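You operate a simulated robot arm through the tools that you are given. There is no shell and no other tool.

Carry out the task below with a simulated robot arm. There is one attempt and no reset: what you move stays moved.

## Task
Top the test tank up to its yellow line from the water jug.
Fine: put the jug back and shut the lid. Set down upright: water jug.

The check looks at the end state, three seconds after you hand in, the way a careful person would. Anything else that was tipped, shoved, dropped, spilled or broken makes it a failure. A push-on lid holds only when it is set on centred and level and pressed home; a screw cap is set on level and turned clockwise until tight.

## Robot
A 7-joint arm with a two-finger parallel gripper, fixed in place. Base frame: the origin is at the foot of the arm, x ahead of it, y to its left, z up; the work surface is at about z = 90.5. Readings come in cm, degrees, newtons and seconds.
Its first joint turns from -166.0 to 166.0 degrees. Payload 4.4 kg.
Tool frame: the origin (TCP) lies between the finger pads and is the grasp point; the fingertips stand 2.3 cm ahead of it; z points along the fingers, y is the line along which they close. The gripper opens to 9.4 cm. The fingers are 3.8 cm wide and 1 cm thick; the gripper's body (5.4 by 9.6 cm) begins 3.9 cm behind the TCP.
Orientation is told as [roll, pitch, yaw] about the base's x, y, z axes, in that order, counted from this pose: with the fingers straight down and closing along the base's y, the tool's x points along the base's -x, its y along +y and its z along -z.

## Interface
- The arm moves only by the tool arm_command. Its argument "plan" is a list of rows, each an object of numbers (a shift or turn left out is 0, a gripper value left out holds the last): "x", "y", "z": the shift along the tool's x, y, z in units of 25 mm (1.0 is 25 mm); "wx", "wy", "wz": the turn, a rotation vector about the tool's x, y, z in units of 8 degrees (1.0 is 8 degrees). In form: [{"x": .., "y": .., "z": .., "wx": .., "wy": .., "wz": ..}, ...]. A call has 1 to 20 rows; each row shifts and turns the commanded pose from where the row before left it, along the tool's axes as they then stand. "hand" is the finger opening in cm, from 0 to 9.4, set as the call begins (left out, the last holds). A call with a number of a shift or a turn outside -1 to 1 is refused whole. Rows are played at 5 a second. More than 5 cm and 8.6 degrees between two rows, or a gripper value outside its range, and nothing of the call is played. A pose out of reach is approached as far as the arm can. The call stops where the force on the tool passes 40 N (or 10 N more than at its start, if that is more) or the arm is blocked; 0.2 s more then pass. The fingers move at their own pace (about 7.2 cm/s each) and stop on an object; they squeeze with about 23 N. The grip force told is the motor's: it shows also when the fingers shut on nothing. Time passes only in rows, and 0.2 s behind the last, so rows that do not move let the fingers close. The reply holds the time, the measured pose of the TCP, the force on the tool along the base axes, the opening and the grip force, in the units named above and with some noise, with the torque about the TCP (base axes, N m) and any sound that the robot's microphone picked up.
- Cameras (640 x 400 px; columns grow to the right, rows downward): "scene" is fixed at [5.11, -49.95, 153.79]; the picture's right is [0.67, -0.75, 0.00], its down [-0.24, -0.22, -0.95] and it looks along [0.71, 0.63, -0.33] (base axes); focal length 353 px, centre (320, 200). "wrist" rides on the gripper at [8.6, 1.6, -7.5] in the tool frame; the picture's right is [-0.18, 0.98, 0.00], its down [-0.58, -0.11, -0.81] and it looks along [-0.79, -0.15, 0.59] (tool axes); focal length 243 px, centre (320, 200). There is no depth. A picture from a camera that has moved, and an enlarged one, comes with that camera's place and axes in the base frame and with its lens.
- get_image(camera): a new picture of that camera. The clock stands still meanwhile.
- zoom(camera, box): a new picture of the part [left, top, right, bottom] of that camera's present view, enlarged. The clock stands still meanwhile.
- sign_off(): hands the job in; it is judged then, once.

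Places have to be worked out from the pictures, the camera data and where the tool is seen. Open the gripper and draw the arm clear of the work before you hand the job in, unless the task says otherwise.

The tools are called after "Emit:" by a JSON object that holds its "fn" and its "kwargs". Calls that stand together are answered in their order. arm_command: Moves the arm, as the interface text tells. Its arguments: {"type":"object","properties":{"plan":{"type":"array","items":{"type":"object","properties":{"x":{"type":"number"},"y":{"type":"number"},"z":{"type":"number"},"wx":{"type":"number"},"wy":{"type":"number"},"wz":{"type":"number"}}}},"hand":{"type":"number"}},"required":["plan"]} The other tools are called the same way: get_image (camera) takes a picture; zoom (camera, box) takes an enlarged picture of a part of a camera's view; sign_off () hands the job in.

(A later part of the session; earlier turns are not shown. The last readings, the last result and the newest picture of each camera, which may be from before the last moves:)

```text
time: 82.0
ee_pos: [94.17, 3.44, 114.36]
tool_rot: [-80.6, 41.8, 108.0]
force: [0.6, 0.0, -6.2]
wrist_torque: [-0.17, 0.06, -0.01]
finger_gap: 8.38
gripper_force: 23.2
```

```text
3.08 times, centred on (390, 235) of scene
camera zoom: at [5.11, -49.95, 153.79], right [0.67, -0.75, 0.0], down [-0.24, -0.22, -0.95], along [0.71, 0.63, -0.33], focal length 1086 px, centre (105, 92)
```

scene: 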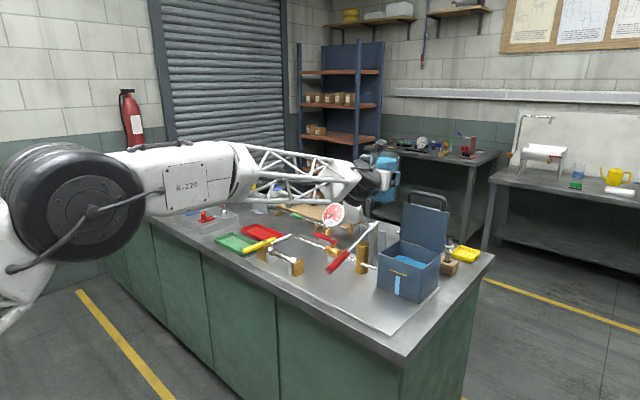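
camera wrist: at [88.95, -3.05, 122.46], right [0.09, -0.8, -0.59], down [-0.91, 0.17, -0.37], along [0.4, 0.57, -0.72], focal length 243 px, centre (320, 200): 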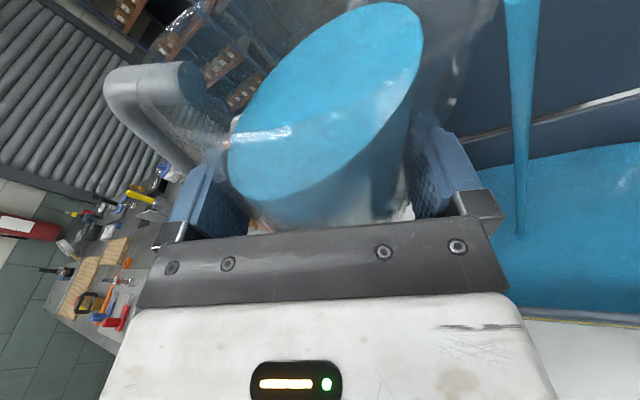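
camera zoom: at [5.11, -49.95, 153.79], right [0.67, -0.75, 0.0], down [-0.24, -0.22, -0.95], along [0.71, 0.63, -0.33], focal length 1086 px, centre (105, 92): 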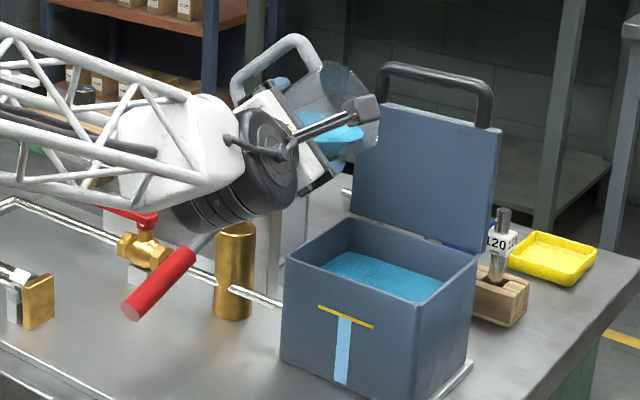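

The strip's end is now hidden behind the yellow line, as intended. I take the same zoom as before to compare the water edge on the inner wall as a cross-check.

Emit:
{"fn": "zoom", "kwargs": {"camera": "scene", "box": [375, 255, 423, 300]}}

Emit:
{"fn": "get_image", "kwargs": {"camera": "wrist"}}

```text
8.89 times, centred on (399, 278) of scene
camera zoom: at [5.11, -49.95, 153.79], right [0.67, -0.75, 0.0], down [-0.24, -0.22, -0.95], along [0.71, 0.63, -0.33], focal length 3137 px, centre (-382, -489)
```

zoom: 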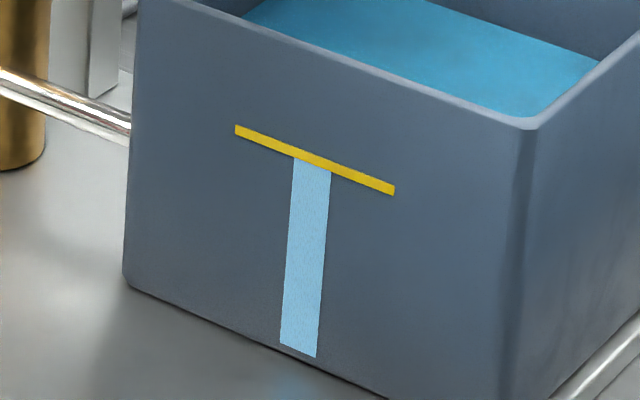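

```text
taken
camera wrist: at [89.13, -5.34, 120.01], right [0.01, -0.53, -0.85], down [-0.92, 0.32, -0.21], along [0.38, 0.78, -0.49], focal length 243 px, centre (320, 200)
```

wrist: 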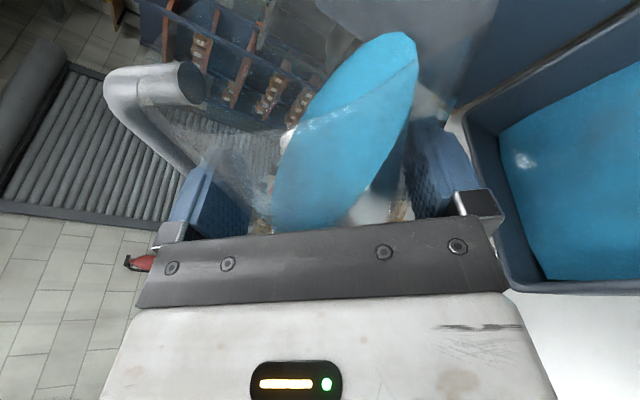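

The water edge inside also rose consistently, putting the level on the line, and the flow has stopped. I bring the jug back upright smoothly (5.9 units of roll).

Emit:
{"fn": "arm_command", "kwargs": {"plan": [{"wz": -0.2}, {"wz": -0.3}, {"wz": -0.35}, {"wz": -0.35}, {"wz": -0.35}, {"wz": -0.35}, {"wz": -0.35}, {"wz": -0.35}, {"wz": -0.35}, {"wz": -0.35}, {"wz": -0.35}, {"wz": -0.35}, {"wz": -0.35}, {"wz": -0.35}, {"wz": -0.35}, {"wz": -0.35}, {"wz": -0.3}, {"wz": -0.2}]}}

Emit:
{"fn": "zoom", "kwargs": {"camera": "scene", "box": [375, 255, 423, 300]}}

Emit:
{"fn": "get_image", "kwargs": {"camera": "scene"}}

```text
time: 85.8
ee_pos: [94.17, 3.39, 114.4]
tool_rot: [-4.4, 83.0, -172.4]
force: [-0.4, 0.3, -5.5]
wrist_torque: [-0.1, 0.07, -0.01]
finger_gap: 8.38
gripper_force: 22.9
```

```text
8.89 times, centred on (399, 278) of scene
camera zoom: at [5.11, -49.95, 153.79], right [0.67, -0.75, 0.0], down [-0.24, -0.22, -0.95], along [0.71, 0.63, -0.33], focal length 3137 px, centre (-382, -489)
```

zoom: 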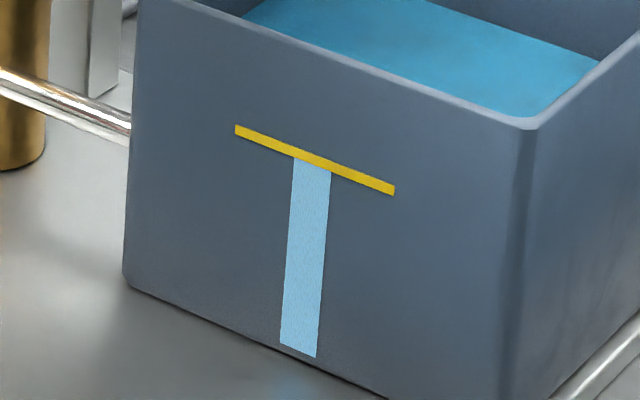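

```text
taken
```

scene: 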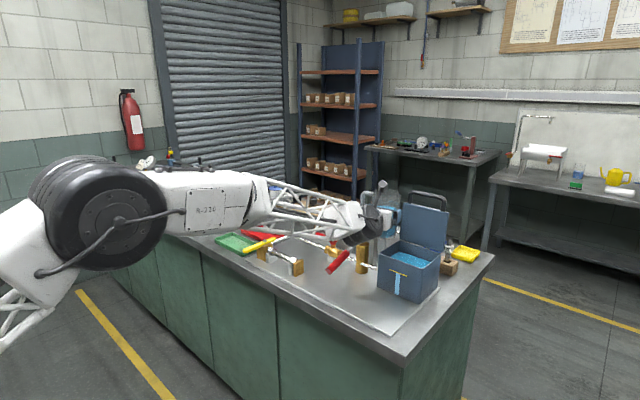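

The jug is upright again and the level sits on the line. I raise it to z≈126 and carry it back over toward its place, first half of the way.

Emit:
{"fn": "arm_command", "kwargs": {"plan": [{"x": 0.3, "z": -0.036}, {"x": 0.5, "z": -0.06}, {"x": 0.6, "z": -0.072}, {"x": 0.6, "z": -0.072}, {"x": 0.6, "z": -0.072}, {"x": 0.6, "z": -0.072}, {"x": 0.6, "z": -0.072}, {"x": 0.5, "z": -0.06}, {"x": 0.3, "z": -0.036}]}}

Emit:
{"fn": "arm_command", "kwargs": {"plan": [{"y": -0.3, "z": 0.11, "x": 0.01}, {"y": -0.5, "z": 0.182, "x": 0.017}, {"y": -0.7, "z": 0.255, "x": 0.024}, {"y": -0.7, "z": 0.255, "x": 0.024}, {"y": -0.7, "z": 0.255, "x": 0.024}, {"y": -0.7, "z": 0.255, "x": 0.024}, {"y": -0.7, "z": 0.255, "x": 0.024}, {"y": -0.7, "z": 0.255, "x": 0.024}, {"y": -0.7, "z": 0.255, "x": 0.024}, {"y": -0.7, "z": 0.255, "x": 0.024}, {"y": -0.7, "z": 0.255, "x": 0.024}, {"y": -0.7, "z": 0.255, "x": 0.024}, {"y": -0.7, "z": 0.255, "x": 0.024}, {"y": -0.7, "z": 0.255, "x": 0.024}, {"y": -0.5, "z": 0.182, "x": 0.017}, {"y": -0.3, "z": 0.11, "x": 0.01}]}}

Emit:
{"fn": "get_image", "kwargs": {"camera": "scene"}}

```text
time: 87.8
ee_pos: [94.31, 3.36, 125.92]
tool_rot: [-4.7, 83.0, -172.9]
force: [-0.7, 1.2, -6.1]
wrist_torque: [-0.12, 0.09, -0.01]
finger_gap: 8.39
gripper_force: 22.9
```

```text
time: 91.2
ee_pos: [97.98, 29.74, 126.03]
tool_rot: [-4.7, 83.0, -172.7]
force: [-1.5, 0.4, -6.0]
wrist_torque: [-0.11, 0.07, 0.01]
finger_gap: 8.42
gripper_force: 23.8
```

```text
taken
```

scene: 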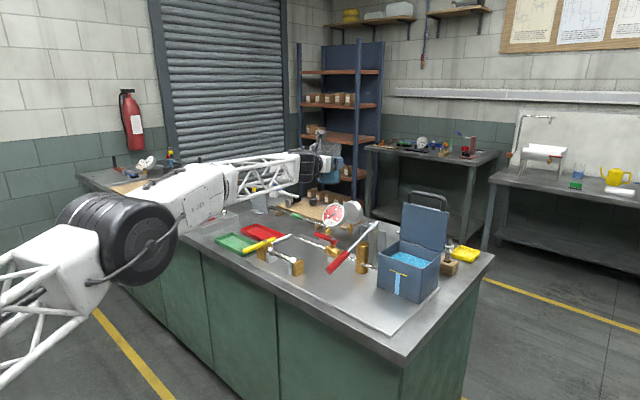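

The jug is still steady, but the elbow now rides lower than on the way out. I continue to the spot above the jug's place while staying high, and check the arm posture there.

Emit:
{"fn": "arm_command", "kwargs": {"plan": [{"y": -0.3, "z": 0.11, "x": 0.01}, {"y": -0.5, "z": 0.182, "x": 0.017}, {"y": -0.7, "z": 0.255, "x": 0.024}, {"y": -0.7, "z": 0.255, "x": 0.024}, {"y": -0.7, "z": 0.255, "x": 0.024}, {"y": -0.7, "z": 0.255, "x": 0.024}, {"y": -0.7, "z": 0.255, "x": 0.024}, {"y": -0.7, "z": 0.255, "x": 0.024}, {"y": -0.7, "z": 0.255, "x": 0.024}, {"y": -0.7, "z": 0.255, "x": 0.024}, {"y": -0.7, "z": 0.255, "x": 0.024}, {"y": -0.7, "z": 0.255, "x": 0.024}, {"y": -0.7, "z": 0.255, "x": 0.024}, {"y": -0.7, "z": 0.255, "x": 0.024}, {"y": -0.4, "z": 0.146, "x": 0.013}]}}

Emit:
{"fn": "get_image", "kwargs": {"camera": "scene"}}

Emit:
{"fn": "get_image", "kwargs": {"camera": "wrist"}}

```text
time: 94.4
ee_pos: [101.95, 54.81, 125.99]
tool_rot: [-4.8, 83.0, -173.0]
force: [-0.8, 0.2, -4.4]
wrist_torque: [-0.08, 0.09, -0.01]
finger_gap: 8.42
gripper_force: 23.3
```

```text
taken
```

scene: 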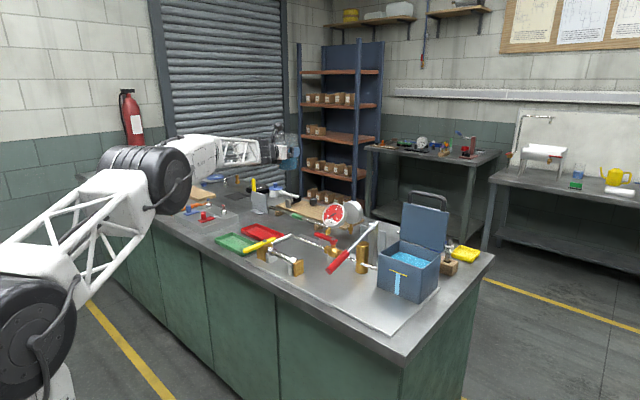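

```text
taken
camera wrist: at [96.11, 51.93, 135.59], right [0.18, -0.96, -0.19], down [-0.88, -0.07, -0.48], along [0.45, 0.25, -0.86], focal length 243 px, centre (320, 200)
```

wrist: 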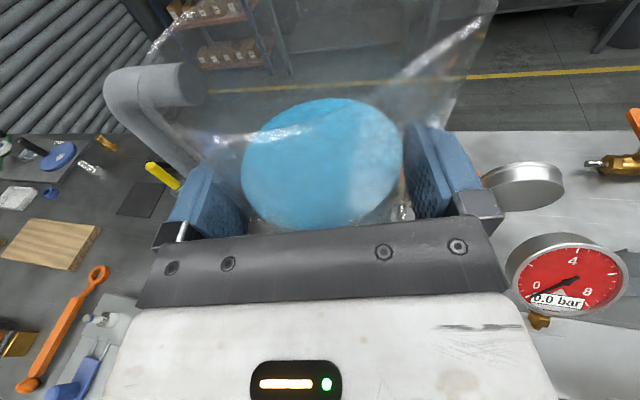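

The jug sits unchanged in the grip. I correct the small y offset and start lowering in stages, watching the forearm posture over the bench.

Emit:
{"fn": "arm_command", "kwargs": {"plan": [{"y": -0.17}, {"y": -0.17}, {"x": -0.3, "z": 0.036}, {"x": -0.5, "z": 0.06}, {"x": -0.6, "z": 0.072}, {"x": -0.6, "z": 0.072}, {"x": -0.6, "z": 0.072}, {"x": -0.6, "z": 0.072}, {"x": -0.5, "z": 0.06}, {"x": -0.3, "z": 0.036}]}}

Emit:
{"fn": "zoom", "kwargs": {"camera": "scene", "box": [80, 100, 340, 263]}}

```text
time: 96.6
ee_pos: [101.53, 55.87, 115.89]
tool_rot: [-4.5, 83.0, -172.8]
force: [-0.8, -0.2, -4.4]
wrist_torque: [-0.11, 0.06, 0.01]
finger_gap: 8.42
gripper_force: 23.3
```

```text
2.45 times, centred on (210, 182) of scene
camera zoom: at [5.11, -49.95, 153.79], right [0.67, -0.75, 0.0], down [-0.24, -0.22, -0.95], along [0.71, 0.63, -0.33], focal length 866 px, centre (590, 245)
```

zoom: 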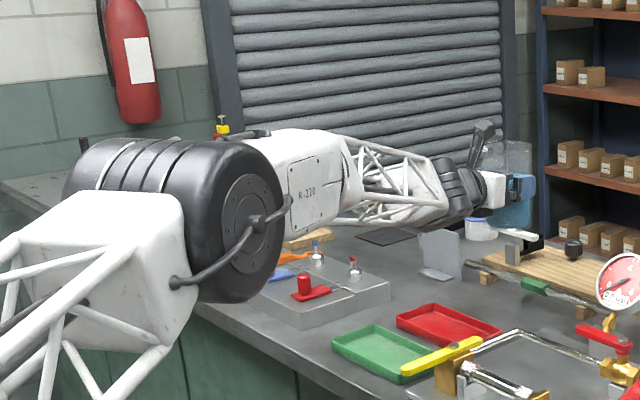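

The forearm passes well above the objects so far. I lower another 8 cm and check the clearance around the yellow valve lever and trays.

Emit:
{"fn": "arm_command", "kwargs": {"plan": [{"x": -0.3, "z": 0.08, "y": 0.05}, {"x": -0.5, "z": 0.1, "y": 0.058}, {"x": -0.6, "z": 0.072}, {"x": -0.6, "z": 0.072}, {"x": -0.6, "z": 0.072}, {"x": -0.4, "z": 0.048}, {"x": -0.2, "z": 0.024}]}}

Emit:
{"fn": "zoom", "kwargs": {"camera": "scene", "box": [180, 150, 340, 260]}}

Emit:
{"fn": "get_image", "kwargs": {"camera": "wrist"}}

```text
time: 98.2
ee_pos: [101.87, 55.87, 107.93]
tool_rot: [-4.7, 83.0, -172.9]
force: [-0.2, 0.0, -5.7]
wrist_torque: [-0.11, 0.08, -0.02]
finger_gap: 8.42
gripper_force: 23.0
```

```text
3.64 times, centred on (260, 205) of scene
camera zoom: at [5.11, -49.95, 153.79], right [0.67, -0.75, 0.0], down [-0.24, -0.22, -0.95], along [0.71, 0.63, -0.33], focal length 1283 px, centre (538, 182)
```

zoom: 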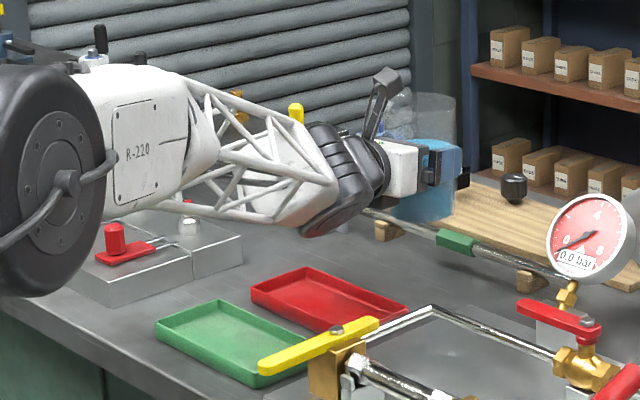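

```text
taken
camera wrist: at [96.09, 52.73, 117.45], right [0.18, -0.96, -0.19], down [-0.88, -0.07, -0.48], along [0.45, 0.25, -0.86], focal length 243 px, centre (320, 200)
```

wrist: 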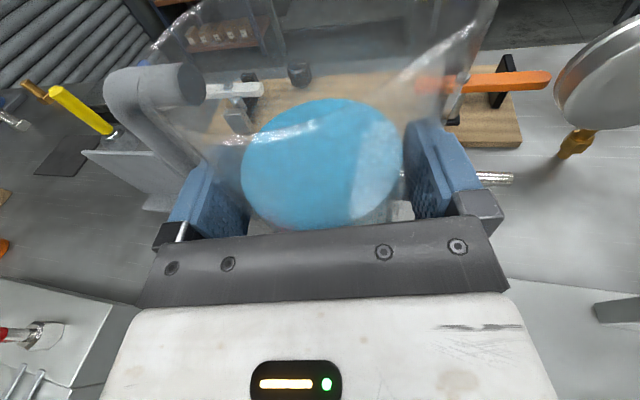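

Clearances look adequate (about 3 cm to the yellow lever). I lower to z≈100.5, leaving roughly 2.7 cm before touchdown.

Emit:
{"fn": "arm_command", "kwargs": {"plan": [{"x": -0.3, "z": 0.036}, {"x": -0.5, "z": 0.06}, {"x": -0.5, "z": 0.06}, {"x": -0.5, "z": 0.06}, {"x": -0.5, "z": 0.06}, {"x": -0.4, "z": 0.048}, {"x": -0.24, "z": 0.029, "y": 0.06}]}}

Emit:
{"fn": "zoom", "kwargs": {"camera": "scene", "box": [180, 150, 340, 260]}}

Emit:
{"fn": "get_image", "kwargs": {"camera": "wrist"}}

```text
time: 99.8
ee_pos: [101.82, 55.75, 100.31]
tool_rot: [-4.4, 83.0, -172.7]
force: [-0.4, 0.1, -4.5]
wrist_torque: [-0.1, 0.05, 0.02]
finger_gap: 8.41
gripper_force: 22.3
```

```text
3.64 times, centred on (260, 205) of scene
camera zoom: at [5.11, -49.95, 153.79], right [0.67, -0.75, 0.0], down [-0.24, -0.22, -0.95], along [0.71, 0.63, -0.33], focal length 1283 px, centre (538, 182)
```

zoom: 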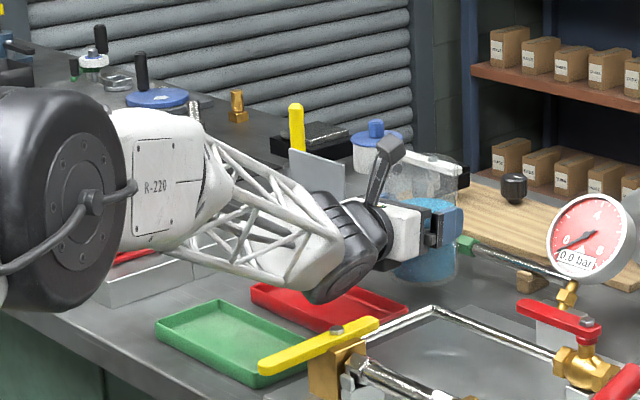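

```text
taken
camera wrist: at [96.07, 52.68, 109.94], right [0.18, -0.96, -0.19], down [-0.88, -0.07, -0.48], along [0.45, 0.25, -0.86], focal length 243 px, centre (320, 200)
```

wrist: 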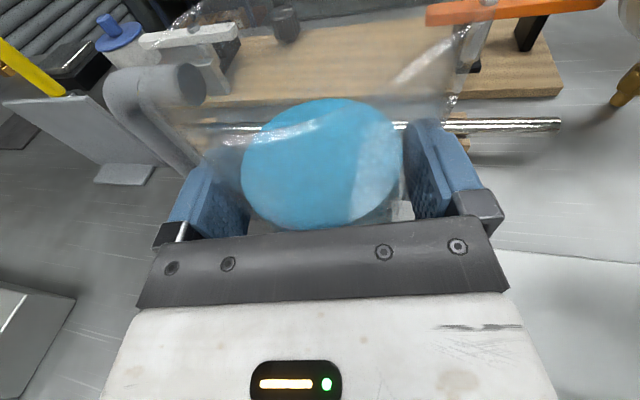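

Good posture. I lower the last 2.4 cm in small, decreasing steps, watching for the touchdown force.

Emit:
{"fn": "arm_command", "kwargs": {"plan": [{"x": -0.2, "z": 0.024}, {"x": -0.2, "z": 0.024}, {"x": -0.2, "z": 0.024}, {"x": -0.15, "z": 0.018}, {"x": -0.1, "z": 0.012}, {"x": -0.1, "z": 0.012}]}}

Emit:
{"fn": "zoom", "kwargs": {"camera": "scene", "box": [250, 180, 330, 240]}}

```text
time: 101.2
ee_pos: [101.86, 55.64, 98.02]
tool_rot: [-4.7, 83.0, -172.9]
force: [0.6, -0.1, -5.8]
wrist_torque: [-0.12, 0.07, 0.01]
finger_gap: 8.39
gripper_force: 23.2
```

```text
6.67 times, centred on (290, 210) of scene
camera zoom: at [5.11, -49.95, 153.79], right [0.67, -0.75, 0.0], down [-0.24, -0.22, -0.95], along [0.71, 0.63, -0.33], focal length 2353 px, centre (520, 133)
```

zoom: 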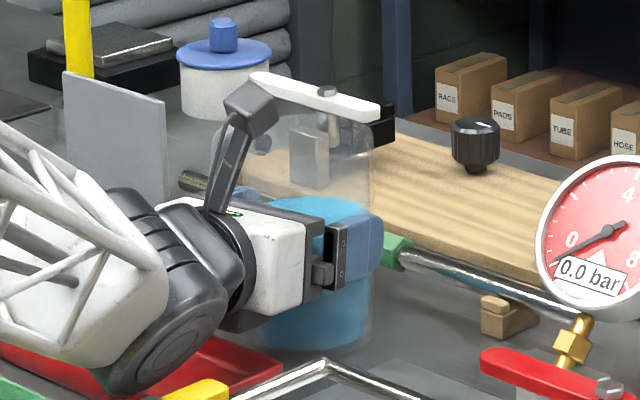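

Not yet touching (force still -5.8 N, 0.3 cm above the original height). I lower a few more millimetres.

Emit:
{"fn": "arm_command", "kwargs": {"plan": [{"x": -0.05, "z": 0.006}, {"x": -0.05, "z": 0.006}, {}]}}

```text
time: 102.0
ee_pos: [101.77, 55.7, 98.04]
tool_rot: [-4.8, 83.1, -173.0]
force: [-0.2, -0.8, 0.5]
wrist_torque: [-0.36, -0.07, -0.01]
finger_gap: 8.42
gripper_force: 22.8
```

The force went to zero, so the jug's weight is now on the bench. I open the fingers.

Emit:
{"fn": "arm_command", "kwargs": {"plan": [{}, {}, {}], "hand": 9.3}}

Emit:
{"fn": "get_image", "kwargs": {"camera": "wrist"}}

Emit:
{"fn": "zoom", "kwargs": {"camera": "scene", "box": [250, 180, 330, 240]}}

```text
time: 102.8
ee_pos: [101.81, 55.61, 97.78]
tool_rot: [-4.8, 83.1, -172.9]
force: [0.8, 0.8, -0.1]
wrist_torque: [-0.03, 0.01, 0.01]
finger_gap: 9.29
gripper_force: 0.1
```

```text
taken
camera wrist: at [96.02, 52.68, 107.35], right [0.18, -0.96, -0.19], down [-0.88, -0.07, -0.48], along [0.45, 0.25, -0.86], focal length 243 px, centre (320, 200)
```

wrist: 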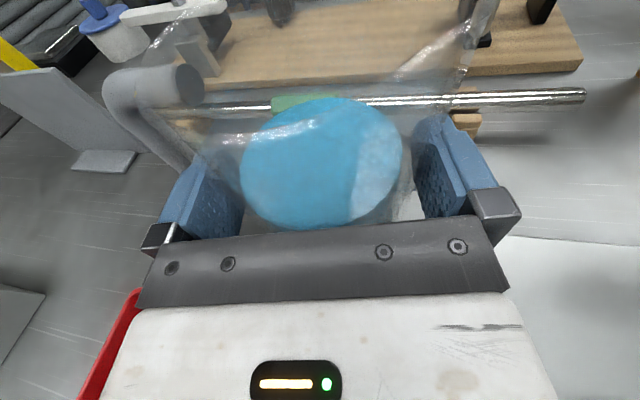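

```text
6.67 times, centred on (290, 210) of scene
camera zoom: at [5.11, -49.95, 153.79], right [0.67, -0.75, 0.0], down [-0.24, -0.22, -0.95], along [0.71, 0.63, -0.33], focal length 2353 px, centre (520, 133)
```

zoom: 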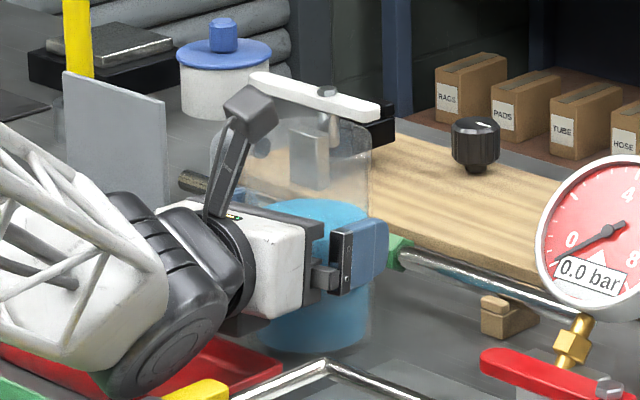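

The jug stands upright on its own at its original spot. I back the fingers straight out, then rise clear.

Emit:
{"fn": "arm_command", "kwargs": {"plan": [{"z": -0.2}, {"z": -0.4}, {"z": -0.4}, {"z": -0.5}, {"z": -0.5}, {"z": -0.5}, {"z": -0.4}], "hand": 9.4}}

Emit:
{"fn": "get_image", "kwargs": {"camera": "wrist"}}

Emit:
{"fn": "zoom", "kwargs": {"camera": "scene", "box": [180, 150, 340, 260]}}

```text
time: 104.4
ee_pos: [94.78, 54.14, 98.57]
tool_rot: [-4.7, 83.1, -172.9]
force: [1.1, -0.6, 0.0]
wrist_torque: [-0.02, 0.02, -0.03]
finger_gap: 9.42
gripper_force: 0.1
```

```text
taken
camera wrist: at [89.01, 51.19, 108.21], right [0.18, -0.96, -0.19], down [-0.88, -0.07, -0.48], along [0.45, 0.25, -0.86], focal length 243 px, centre (320, 200)
```

wrist: 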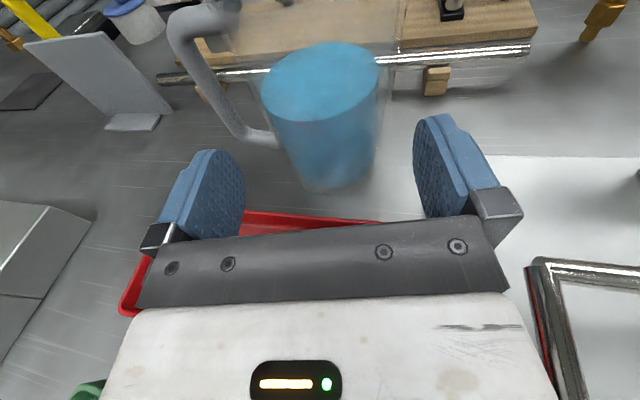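

```text
3.64 times, centred on (260, 205) of scene
camera zoom: at [5.11, -49.95, 153.79], right [0.67, -0.75, 0.0], down [-0.24, -0.22, -0.95], along [0.71, 0.63, -0.33], focal length 1283 px, centre (538, 182)
```

zoom: 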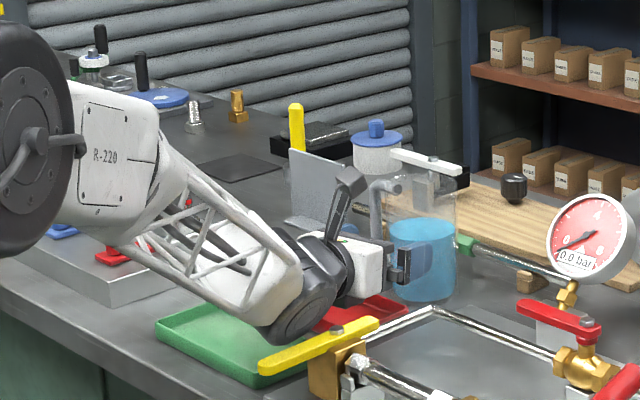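

The jug is free and undisturbed, and the lever and trays are untouched. I rise straight up well clear.

Emit:
{"fn": "arm_command", "kwargs": {"plan": [{"x": 0.5, "z": -0.06}, {"x": 0.8, "z": -0.096}, {"x": 0.9, "z": -0.108}, {"x": 0.9, "z": -0.108}, {"x": 0.9, "z": -0.108}, {"x": 0.9, "z": -0.108}, {"x": 0.9, "z": -0.108}, {"x": 0.9, "z": -0.108}, {"x": 0.9, "z": -0.108}, {"x": 0.9, "z": -0.108}, {"x": 0.9, "z": -0.108}, {"x": 0.9, "z": -0.108}]}}

Emit:
{"fn": "get_image", "kwargs": {"camera": "scene"}}

Emit:
{"fn": "zoom", "kwargs": {"camera": "scene", "box": [310, 195, 450, 300]}}

```text
time: 107.0
ee_pos: [94.78, 53.9, 124.51]
tool_rot: [-4.3, 83.0, -172.6]
force: [0.7, -0.9, -0.3]
wrist_torque: [-0.01, -0.01, 0.02]
finger_gap: 9.39
gripper_force: 0.0
```

```text
taken
```

scene: 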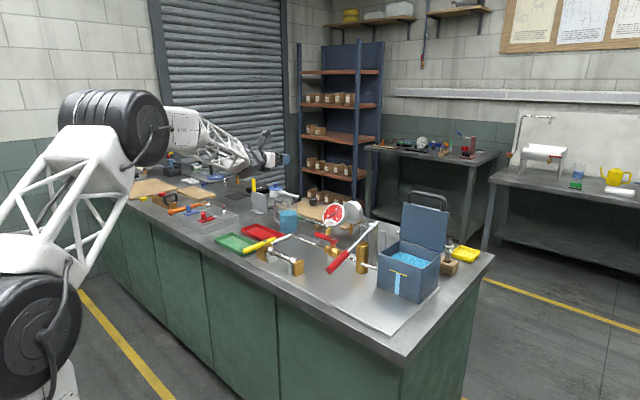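

```text
3.81 times, centred on (380, 248) of scene
camera zoom: at [5.11, -49.95, 153.79], right [0.67, -0.75, 0.0], down [-0.24, -0.22, -0.95], along [0.71, 0.63, -0.33], focal length 1344 px, centre (91, 19)
```

zoom: 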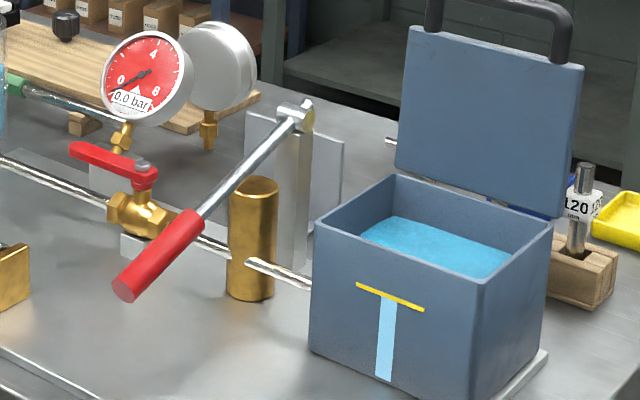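

Everything else is in order: jug back, level on the line, lid open. Next I restore the pump lever by lifting it from below; I first turn the tool back to pointing down here in free space.

Emit:
{"fn": "arm_command", "kwargs": {"plan": [{"wy": -1}, {"wy": -1}, {"wy": -1}, {"wy": -1}, {"wy": -1}, {"wy": -1}, {"wy": -1}, {"wy": -1}, {"wy": -1}, {"wy": -1}, {"wy": -0.4}]}}

Emit:
{"fn": "get_image", "kwargs": {"camera": "scene"}}

```text
time: 109.4
ee_pos: [94.86, 53.94, 124.59]
tool_rot: [-0.6, -0.2, -168.2]
force: [-0.6, -0.1, 0.0]
wrist_torque: [0.02, -0.03, 0.0]
finger_gap: 9.43
gripper_force: 0.1
```

```text
taken
```

scene: 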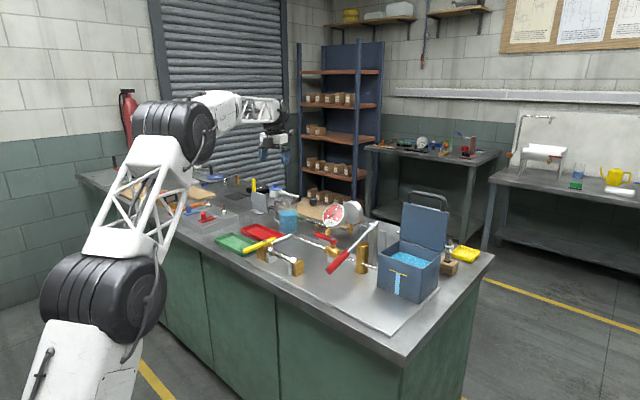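

The tool points straight down. I translate over to the front of the tank area, about (80, 4, 125).

Emit:
{"fn": "arm_command", "kwargs": {"plan": [{"x": -0.498, "y": 0.918}, {"x": -0.498, "y": 0.918}, {"x": -0.498, "y": 0.918}, {"x": -0.498, "y": 0.918}, {"x": -0.498, "y": 0.918}, {"x": -0.498, "y": 0.918}, {"x": -0.498, "y": 0.918}, {"x": -0.498, "y": 0.918}, {"x": -0.498, "y": 0.918}, {"x": -0.498, "y": 0.918}, {"x": -0.498, "y": 0.918}, {"x": -0.498, "y": 0.918}, {"x": -0.498, "y": 0.918}, {"x": -0.498, "y": 0.918}, {"x": -0.498, "y": 0.918}, {"x": -0.498, "y": 0.918}, {"x": -0.498, "y": 0.918}, {"x": -0.498, "y": 0.918}, {"x": -0.498, "y": 0.918}, {"x": -0.498, "y": 0.918}]}}

Emit:
{"fn": "arm_command", "kwargs": {"plan": [{"wz": 1}, {"wz": 1}, {"wz": 1}, {"wz": 1}, {"wz": 1}, {"wz": 1}, {"wz": 1}, {"wz": 1}, {"wz": 1}, {"wz": 1}, {"wz": 1}, {"wz": 1}]}}

Emit:
{"fn": "get_image", "kwargs": {"camera": "wrist"}}

Emit:
{"fn": "get_image", "kwargs": {"camera": "scene"}}

```text
time: 113.6
ee_pos: [87.3, 29.25, 124.4]
tool_rot: [-0.3, -0.1, -168.8]
force: [0.9, 0.2, -0.1]
wrist_torque: [0.0, 0.03, -0.01]
finger_gap: 9.39
gripper_force: 0.0
out of reach, approached as far as the arm can: row 11, 12, 13, 14, 15, 16, 17, 18, 19, 20
```

```text
time: 116.2
ee_pos: [87.31, 29.09, 124.39]
tool_rot: [0.3, -0.4, 95.6]
force: [0.7, -0.9, 0.3]
wrist_torque: [0.03, -0.01, 0.03]
finger_gap: 9.4
gripper_force: 0.0
```

```text
taken
camera wrist: at [86.67, 20.28, 131.85], right [-1.0, 0.09, 0.01], down [0.06, 0.58, 0.81], along [0.07, 0.81, -0.58], focal length 243 px, centre (320, 200)
```

wrist: 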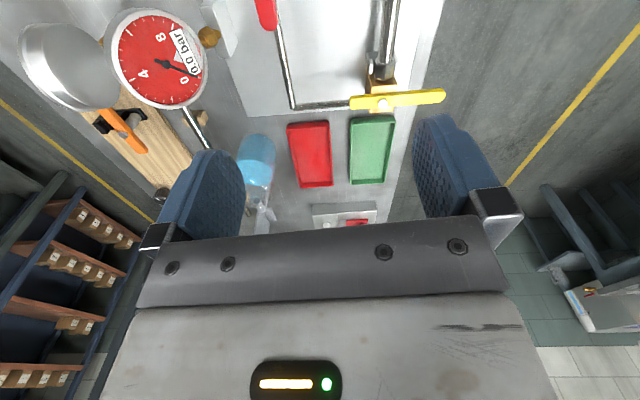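

```text
taken
```

scene: 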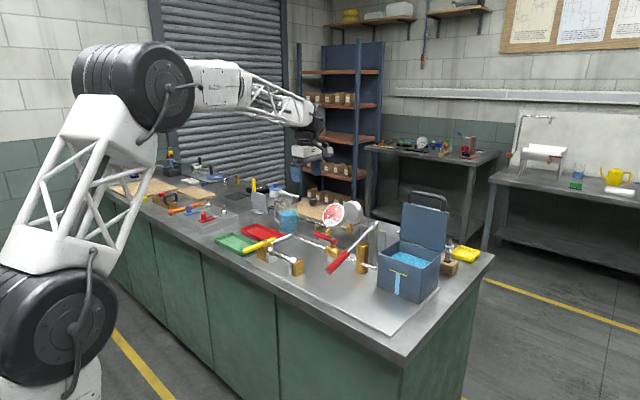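

A wrist-roll limit halted the sideways move at y≈29; after unwinding by 96° it is free again. I unwind the rest to yaw 0.

Emit:
{"fn": "arm_command", "kwargs": {"plan": [{"wz": 1}, {"wz": 1}, {"wz": 1}, {"wz": 1}, {"wz": 1}, {"wz": 1}, {"wz": 1}, {"wz": 1}, {"wz": 1}, {"wz": 1}, {"wz": 1}, {"wz": 0.95}]}}

Emit:
{"fn": "arm_command", "kwargs": {"plan": [{"y": -1, "x": 0.25}, {"y": -1, "x": 0.25}, {"y": -1, "x": 0.25}, {"y": -1, "x": 0.25}, {"y": -1, "x": 0.25}, {"y": -1, "x": 0.25}, {"y": -1, "x": 0.25}, {"y": -1, "x": 0.25}, {"y": -1, "x": 0.25}, {"y": -1, "x": 0.25}, {"y": -1, "x": 0.25}, {"y": -1, "x": 0.25}, {"y": -1}]}}

Emit:
{"fn": "get_image", "kwargs": {"camera": "wrist"}}

Emit:
{"fn": "get_image", "kwargs": {"camera": "scene"}}

```text
time: 118.8
ee_pos: [87.19, 29.08, 124.42]
tool_rot: [0.5, 0.3, 0.2]
force: [0.0, -0.1, 0.6]
wrist_torque: [0.01, 0.04, -0.02]
finger_gap: 9.41
gripper_force: 0.1
```

```text
time: 121.6
ee_pos: [80.07, -3.41, 124.08]
tool_rot: [0.5, 0.3, 0.3]
force: [-0.1, -0.2, 0.1]
wrist_torque: [0.05, 0.01, 0.0]
finger_gap: 9.4
gripper_force: 0.0
```

```text
taken
camera wrist: at [71.5, -1.92, 131.69], right [0.18, 0.98, 0.01], down [0.59, -0.11, 0.8], along [0.79, -0.14, -0.6], focal length 243 px, centre (320, 200)
```

wrist: 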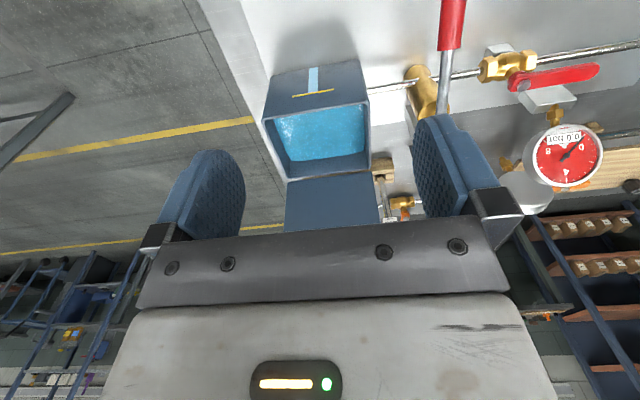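

```text
taken
```

scene: 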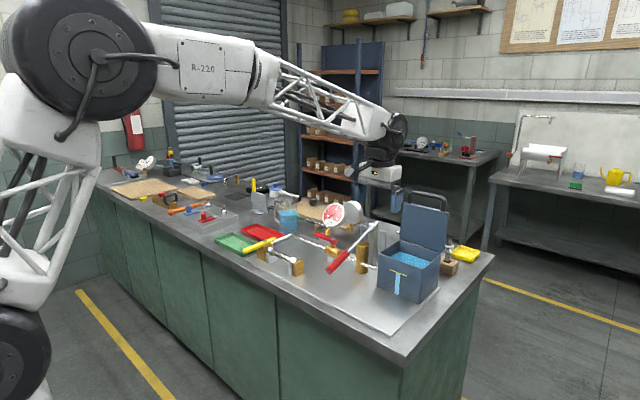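

Now at (80, -3, 124) pointing down with yaw 0. The lever hangs about 20° below level, with its handle's middle at roughly (82, 10.3, 99.6). I tilt the tool so it points toward +y and 35° down, ready to cage the handle from the -y side.

Emit:
{"fn": "arm_command", "kwargs": {"plan": [{"wx": -0.983}, {"wx": -0.983}, {"wx": -0.983}, {"wx": -0.983}, {"wx": -0.983}, {"wx": -0.983}, {"wx": -0.983}], "hand": 5.0}}

Emit:
{"fn": "get_image", "kwargs": {"camera": "wrist"}}

Emit:
{"fn": "get_image", "kwargs": {"camera": "scene"}}

```text
time: 123.2
ee_pos: [79.89, -3.39, 124.1]
tool_rot: [55.7, 0.2, 0.2]
force: [0.2, -0.1, 0.7]
wrist_torque: [-0.01, 0.0, -0.01]
finger_gap: 5.01
gripper_force: 0.2
```

```text
taken
camera wrist: at [71.41, -8.7, 129.82], right [0.19, 0.56, 0.81], down [0.59, -0.73, 0.36], along [0.79, 0.41, -0.46], focal length 243 px, centre (320, 200)
```

wrist: 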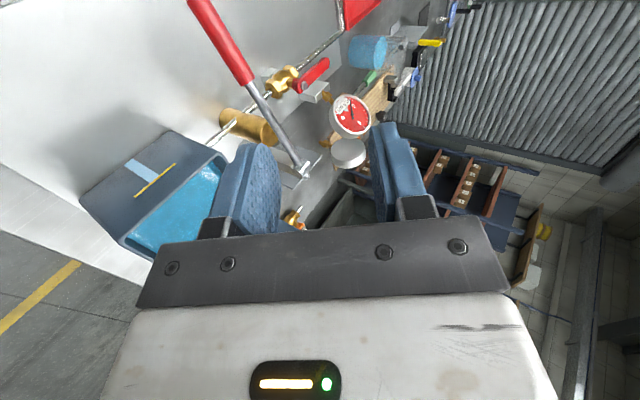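

```text
taken
```

scene: 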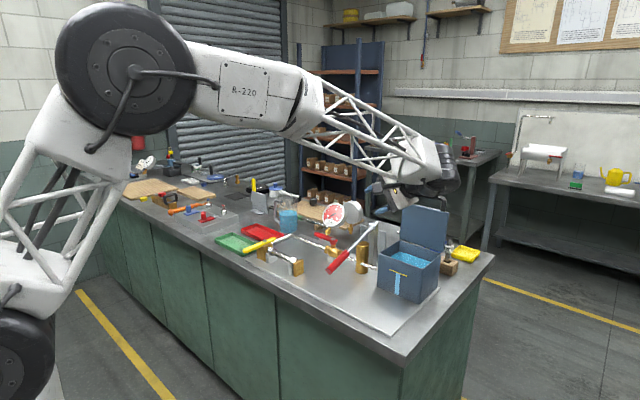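

The orientation works. I zoom in on the lever to locate it precisely from here.

Emit:
{"fn": "zoom", "kwargs": {"camera": "wrist", "box": [160, 0, 340, 200]}}

Emit:
{"fn": "zoom", "kwargs": {"camera": "scene", "box": [315, 205, 395, 280]}}

```text
2.00 times, centred on (250, 100) of wrist
camera zoom: at [71.41, -8.7, 129.82], right [0.19, 0.56, 0.81], down [0.59, -0.73, 0.36], along [0.79, 0.41, -0.46], focal length 485 px, centre (460, 400)
```

zoom: 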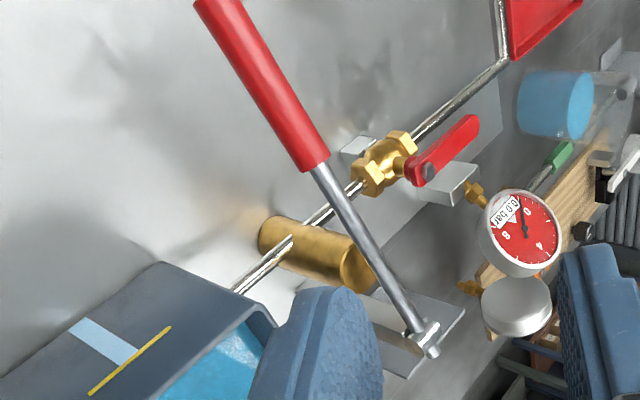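

```text
5.33 times, centred on (355, 242) of scene
camera zoom: at [5.11, -49.95, 153.79], right [0.67, -0.75, 0.0], down [-0.24, -0.22, -0.95], along [0.71, 0.63, -0.33], focal length 1882 px, centre (133, -27)
```

zoom: 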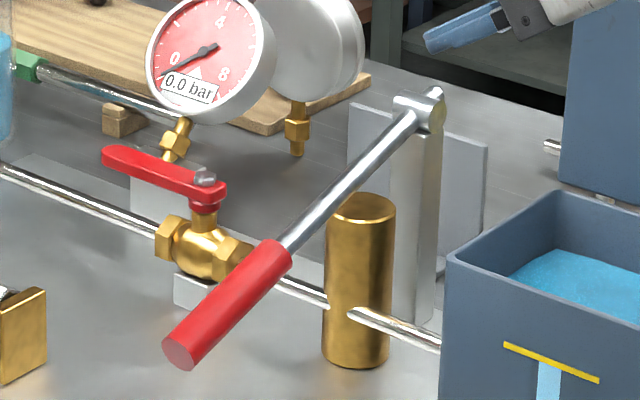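

Combining views, the handle's middle at x=82 is about y=10.1, z=100.7. I move to a pre-approach point 9 cm short of it along the tool axis, with the fingers open 6 cm.

Emit:
{"fn": "arm_command", "kwargs": {"plan": [{"x": -0.14, "y": -0.78, "z": 0.99}, {"x": -0.14, "y": -0.78, "z": 0.99}, {"x": -0.14, "y": -0.78, "z": 0.99}, {"x": -0.14, "y": -0.78, "z": 0.99}, {"x": -0.14, "y": -0.78, "z": 0.99}, {"x": -0.14, "y": -0.78, "z": 0.99}], "hand": 6.0}}

Emit:
{"fn": "get_image", "kwargs": {"camera": "wrist"}}

Emit:
{"fn": "zoom", "kwargs": {"camera": "scene", "box": [310, 180, 430, 280]}}

```text
time: 124.6
ee_pos: [81.89, 2.26, 106.09]
tool_rot: [55.6, 0.3, 0.2]
force: [0.4, 0.6, 0.4]
wrist_torque: [-0.02, -0.04, 0.01]
finger_gap: 6.01
gripper_force: 0.1
```

```text
taken
camera wrist: at [73.39, -2.96, 111.73], right [0.19, 0.56, 0.81], down [0.59, -0.72, 0.36], along [0.79, 0.41, -0.46], focal length 243 px, centre (320, 200)
```

wrist: 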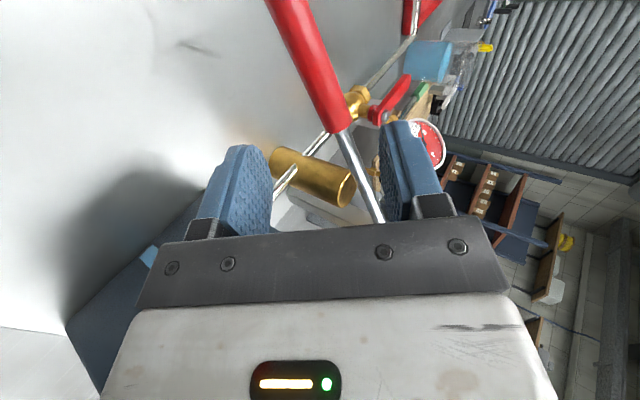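

```text
4.00 times, centred on (370, 230) of scene
camera zoom: at [5.11, -49.95, 153.79], right [0.67, -0.75, 0.0], down [-0.24, -0.22, -0.95], along [0.71, 0.63, -0.33], focal length 1412 px, centre (120, 80)
```

zoom: 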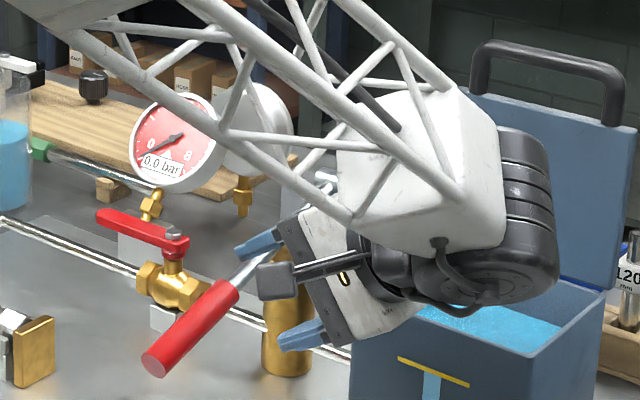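

The handle is centred between the finger planes and 9.4 cm ahead. I advance 8.9 cm so the handle lies between the fingers.

Emit:
{"fn": "arm_command", "kwargs": {"plan": [{"z": 0.6}, {"z": 0.6}, {"z": 0.6}, {"z": 0.6}, {"z": 0.6}, {"z": 0.56}, {}]}}

Emit:
{"fn": "get_image", "kwargs": {"camera": "wrist"}}

Emit:
{"fn": "zoom", "kwargs": {"camera": "scene", "box": [310, 180, 430, 280]}}

```text
time: 126.2
ee_pos: [81.92, 9.62, 101.0]
tool_rot: [55.6, 0.3, 0.2]
force: [0.8, 1.0, 0.1]
wrist_torque: [0.02, -0.03, -0.02]
finger_gap: 5.99
gripper_force: 0.0
```

```text
taken
camera wrist: at [73.36, 4.31, 106.68], right [0.19, 0.56, 0.81], down [0.59, -0.72, 0.36], along [0.79, 0.41, -0.46], focal length 243 px, centre (320, 200)
```

wrist: 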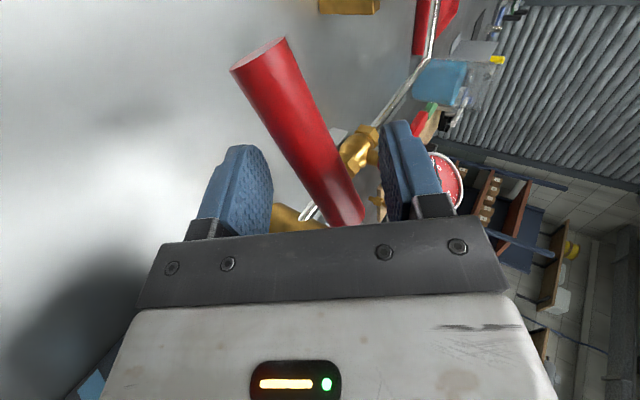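

```text
4.00 times, centred on (370, 230) of scene
camera zoom: at [5.11, -49.95, 153.79], right [0.67, -0.75, 0.0], down [-0.24, -0.22, -0.95], along [0.71, 0.63, -0.33], focal length 1412 px, centre (120, 80)
```

zoom: 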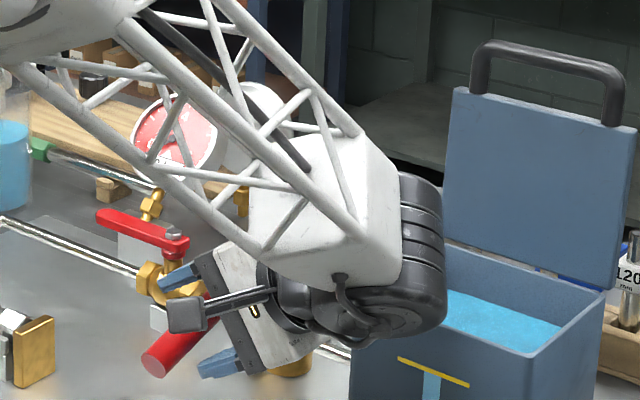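

The handle is between the fingers. I narrow the gap to 4 cm as a loose cage and lift straight up about 9 cm, watching forces.

Emit:
{"fn": "arm_command", "kwargs": {"plan": [{}, {"y": 0.2, "z": -0.136}, {"y": 0.33, "z": -0.226}, {"y": 0.33, "z": -0.226}, {"y": 0.33, "z": -0.226}, {"y": 0.33, "z": -0.226}, {"y": 0.33, "z": -0.226}], "hand": 4.0}}

Emit:
{"fn": "get_image", "kwargs": {"camera": "wrist"}}

Emit:
{"fn": "zoom", "kwargs": {"camera": "scene", "box": [310, 180, 430, 280]}}

```text
time: 127.8
ee_pos: [81.81, 9.56, 106.54]
tool_rot: [55.4, 0.2, 0.1]
force: [-0.1, -1.0, -0.2]
wrist_torque: [0.0, -0.05, 0.05]
finger_gap: 4.08
gripper_force: 0.7
```

```text
taken
camera wrist: at [73.43, 4.32, 112.34], right [0.19, 0.56, 0.81], down [0.59, -0.72, 0.36], along [0.79, 0.41, -0.46], focal length 243 px, centre (320, 200)
```

wrist: 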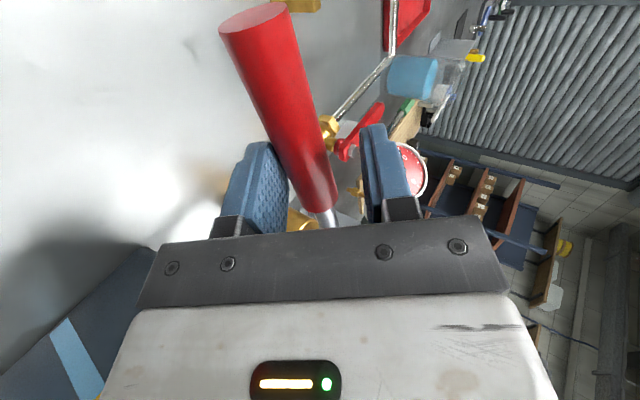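

```text
4.00 times, centred on (370, 230) of scene
camera zoom: at [5.11, -49.95, 153.79], right [0.67, -0.75, 0.0], down [-0.24, -0.22, -0.95], along [0.71, 0.63, -0.33], focal length 1412 px, centre (120, 80)
```

zoom: 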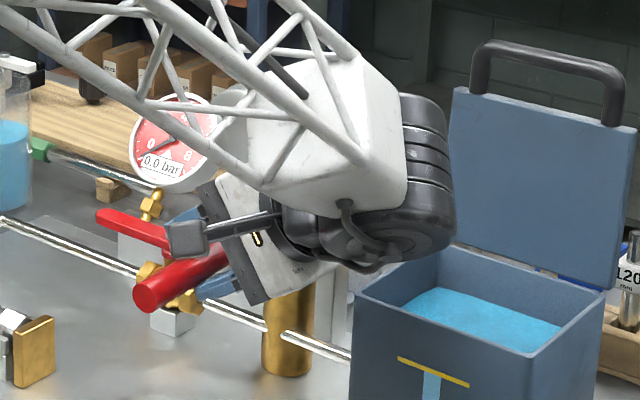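

The lever follows up on the lower finger with negligible force. Its end must still rise about 9.6 cm (7.5 cm at the grip point), so I lift 6 cm and compare with the original picture.

Emit:
{"fn": "arm_command", "kwargs": {"plan": [{"y": 0.33, "z": -0.226}, {"y": 0.33, "z": -0.226}, {"y": 0.33, "z": -0.226}, {"y": 0.33, "z": -0.226}, {"y": 0.33, "z": -0.226}, {"y": 0.33, "z": -0.226}]}}

Emit:
{"fn": "zoom", "kwargs": {"camera": "scene", "box": [220, 170, 380, 290]}}

Emit:
{"fn": "get_image", "kwargs": {"camera": "wrist"}}

```text
time: 129.2
ee_pos: [81.93, 9.57, 112.59]
tool_rot: [55.5, 0.2, 0.2]
force: [-0.7, -1.5, -1.1]
wrist_torque: [-0.03, 0.06, -0.01]
finger_gap: 4.07
gripper_force: 1.1
```

```text
3.33 times, centred on (300, 230) of scene
camera zoom: at [5.11, -49.95, 153.79], right [0.67, -0.75, 0.0], down [-0.24, -0.22, -0.95], along [0.71, 0.63, -0.33], focal length 1176 px, centre (387, 100)
```

zoom: 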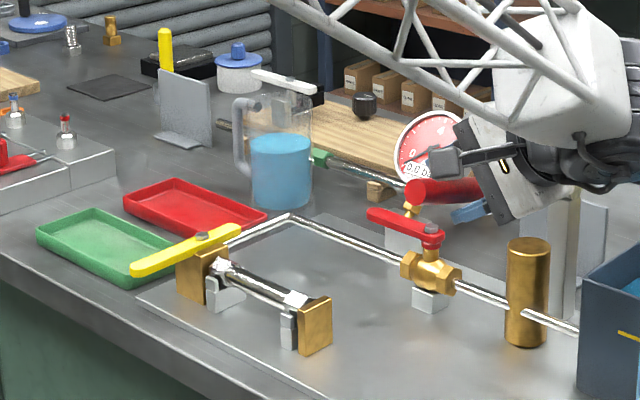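

```text
taken
camera wrist: at [73.48, 4.24, 118.31], right [0.19, 0.56, 0.81], down [0.59, -0.72, 0.36], along [0.79, 0.41, -0.46], focal length 243 px, centre (320, 200)
```

wrist: 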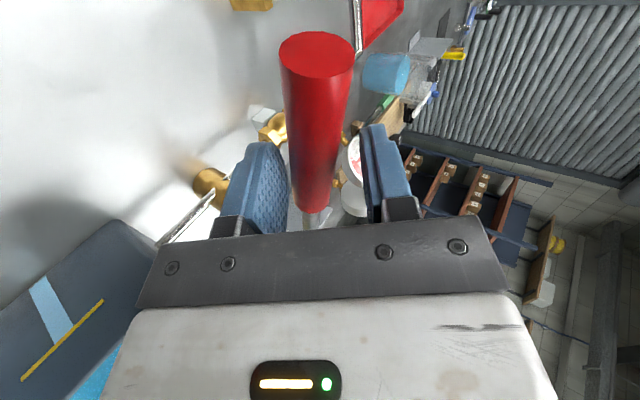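

The lever's end is now at (415, 195) in this view versus (418, 176) originally, so about 1.4 cm more at the grip point is needed. I lift that much.

Emit:
{"fn": "arm_command", "kwargs": {"plan": [{"y": 0.165, "z": -0.113}, {"y": 0.165, "z": -0.113}, {"y": 0.1, "z": -0.068}, {}]}}

Emit:
{"fn": "zoom", "kwargs": {"camera": "scene", "box": [220, 170, 380, 290]}}

```text
time: 130.2
ee_pos: [81.93, 9.47, 113.98]
tool_rot: [55.5, 0.3, 0.2]
force: [-3.5, -1.8, -6.8]
wrist_torque: [-0.03, 0.23, -0.03]
finger_gap: 4.29
gripper_force: 2.7
```

```text
3.33 times, centred on (300, 230) of scene
camera zoom: at [5.11, -49.95, 153.79], right [0.67, -0.75, 0.0], down [-0.24, -0.22, -0.95], along [0.71, 0.63, -0.33], focal length 1176 px, centre (387, 100)
```

zoom: 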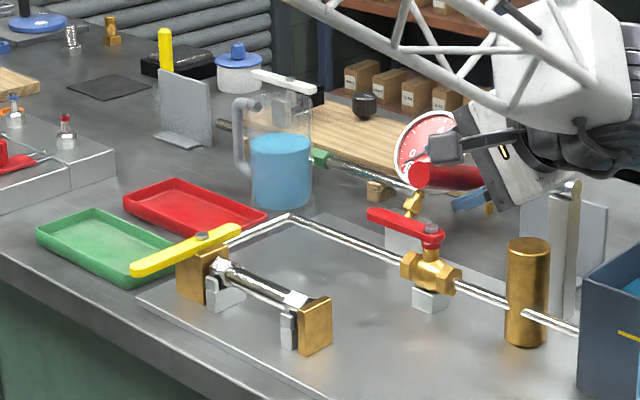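

The lever's end is back at (420, 176), matching the original position, and the small force rise shows it met its upper stop, where it started. I open the fingers and withdraw along the tool axis.

Emit:
{"fn": "arm_command", "kwargs": {"plan": [{"y": -0.05, "z": 0.03}, {}, {}, {"z": -0.5}, {"z": -0.6}, {"z": -0.6}, {"z": -0.8}, {"z": -0.8}, {"z": -0.8}], "hand": 6.0}}

Emit:
{"fn": "zoom", "kwargs": {"camera": "scene", "box": [220, 170, 380, 290]}}

Emit:
{"fn": "get_image", "kwargs": {"camera": "wrist"}}

```text
time: 132.2
ee_pos: [82.12, 1.06, 119.66]
tool_rot: [55.6, 0.3, 0.2]
force: [-0.2, 0.1, 0.3]
wrist_torque: [0.02, -0.03, 0.01]
finger_gap: 5.97
gripper_force: 0.0
```

```text
3.33 times, centred on (300, 230) of scene
camera zoom: at [5.11, -49.95, 153.79], right [0.67, -0.75, 0.0], down [-0.24, -0.22, -0.95], along [0.71, 0.63, -0.33], focal length 1176 px, centre (387, 100)
```

zoom: 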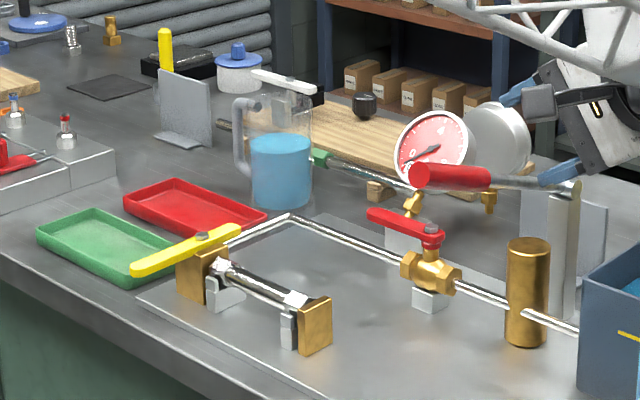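

```text
taken
camera wrist: at [73.57, -4.22, 125.25], right [0.19, 0.56, 0.81], down [0.59, -0.72, 0.36], along [0.79, 0.41, -0.46], focal length 243 px, centre (320, 200)
```

wrist: 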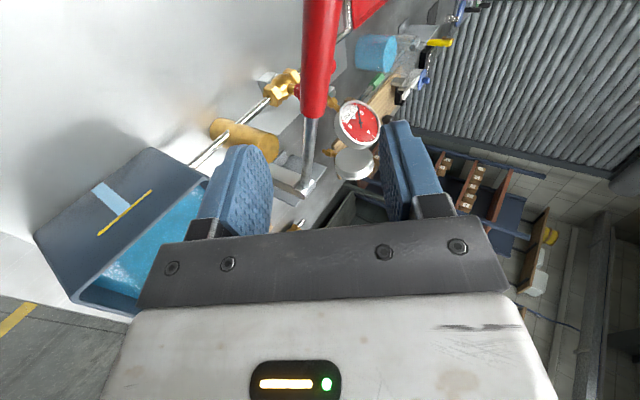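

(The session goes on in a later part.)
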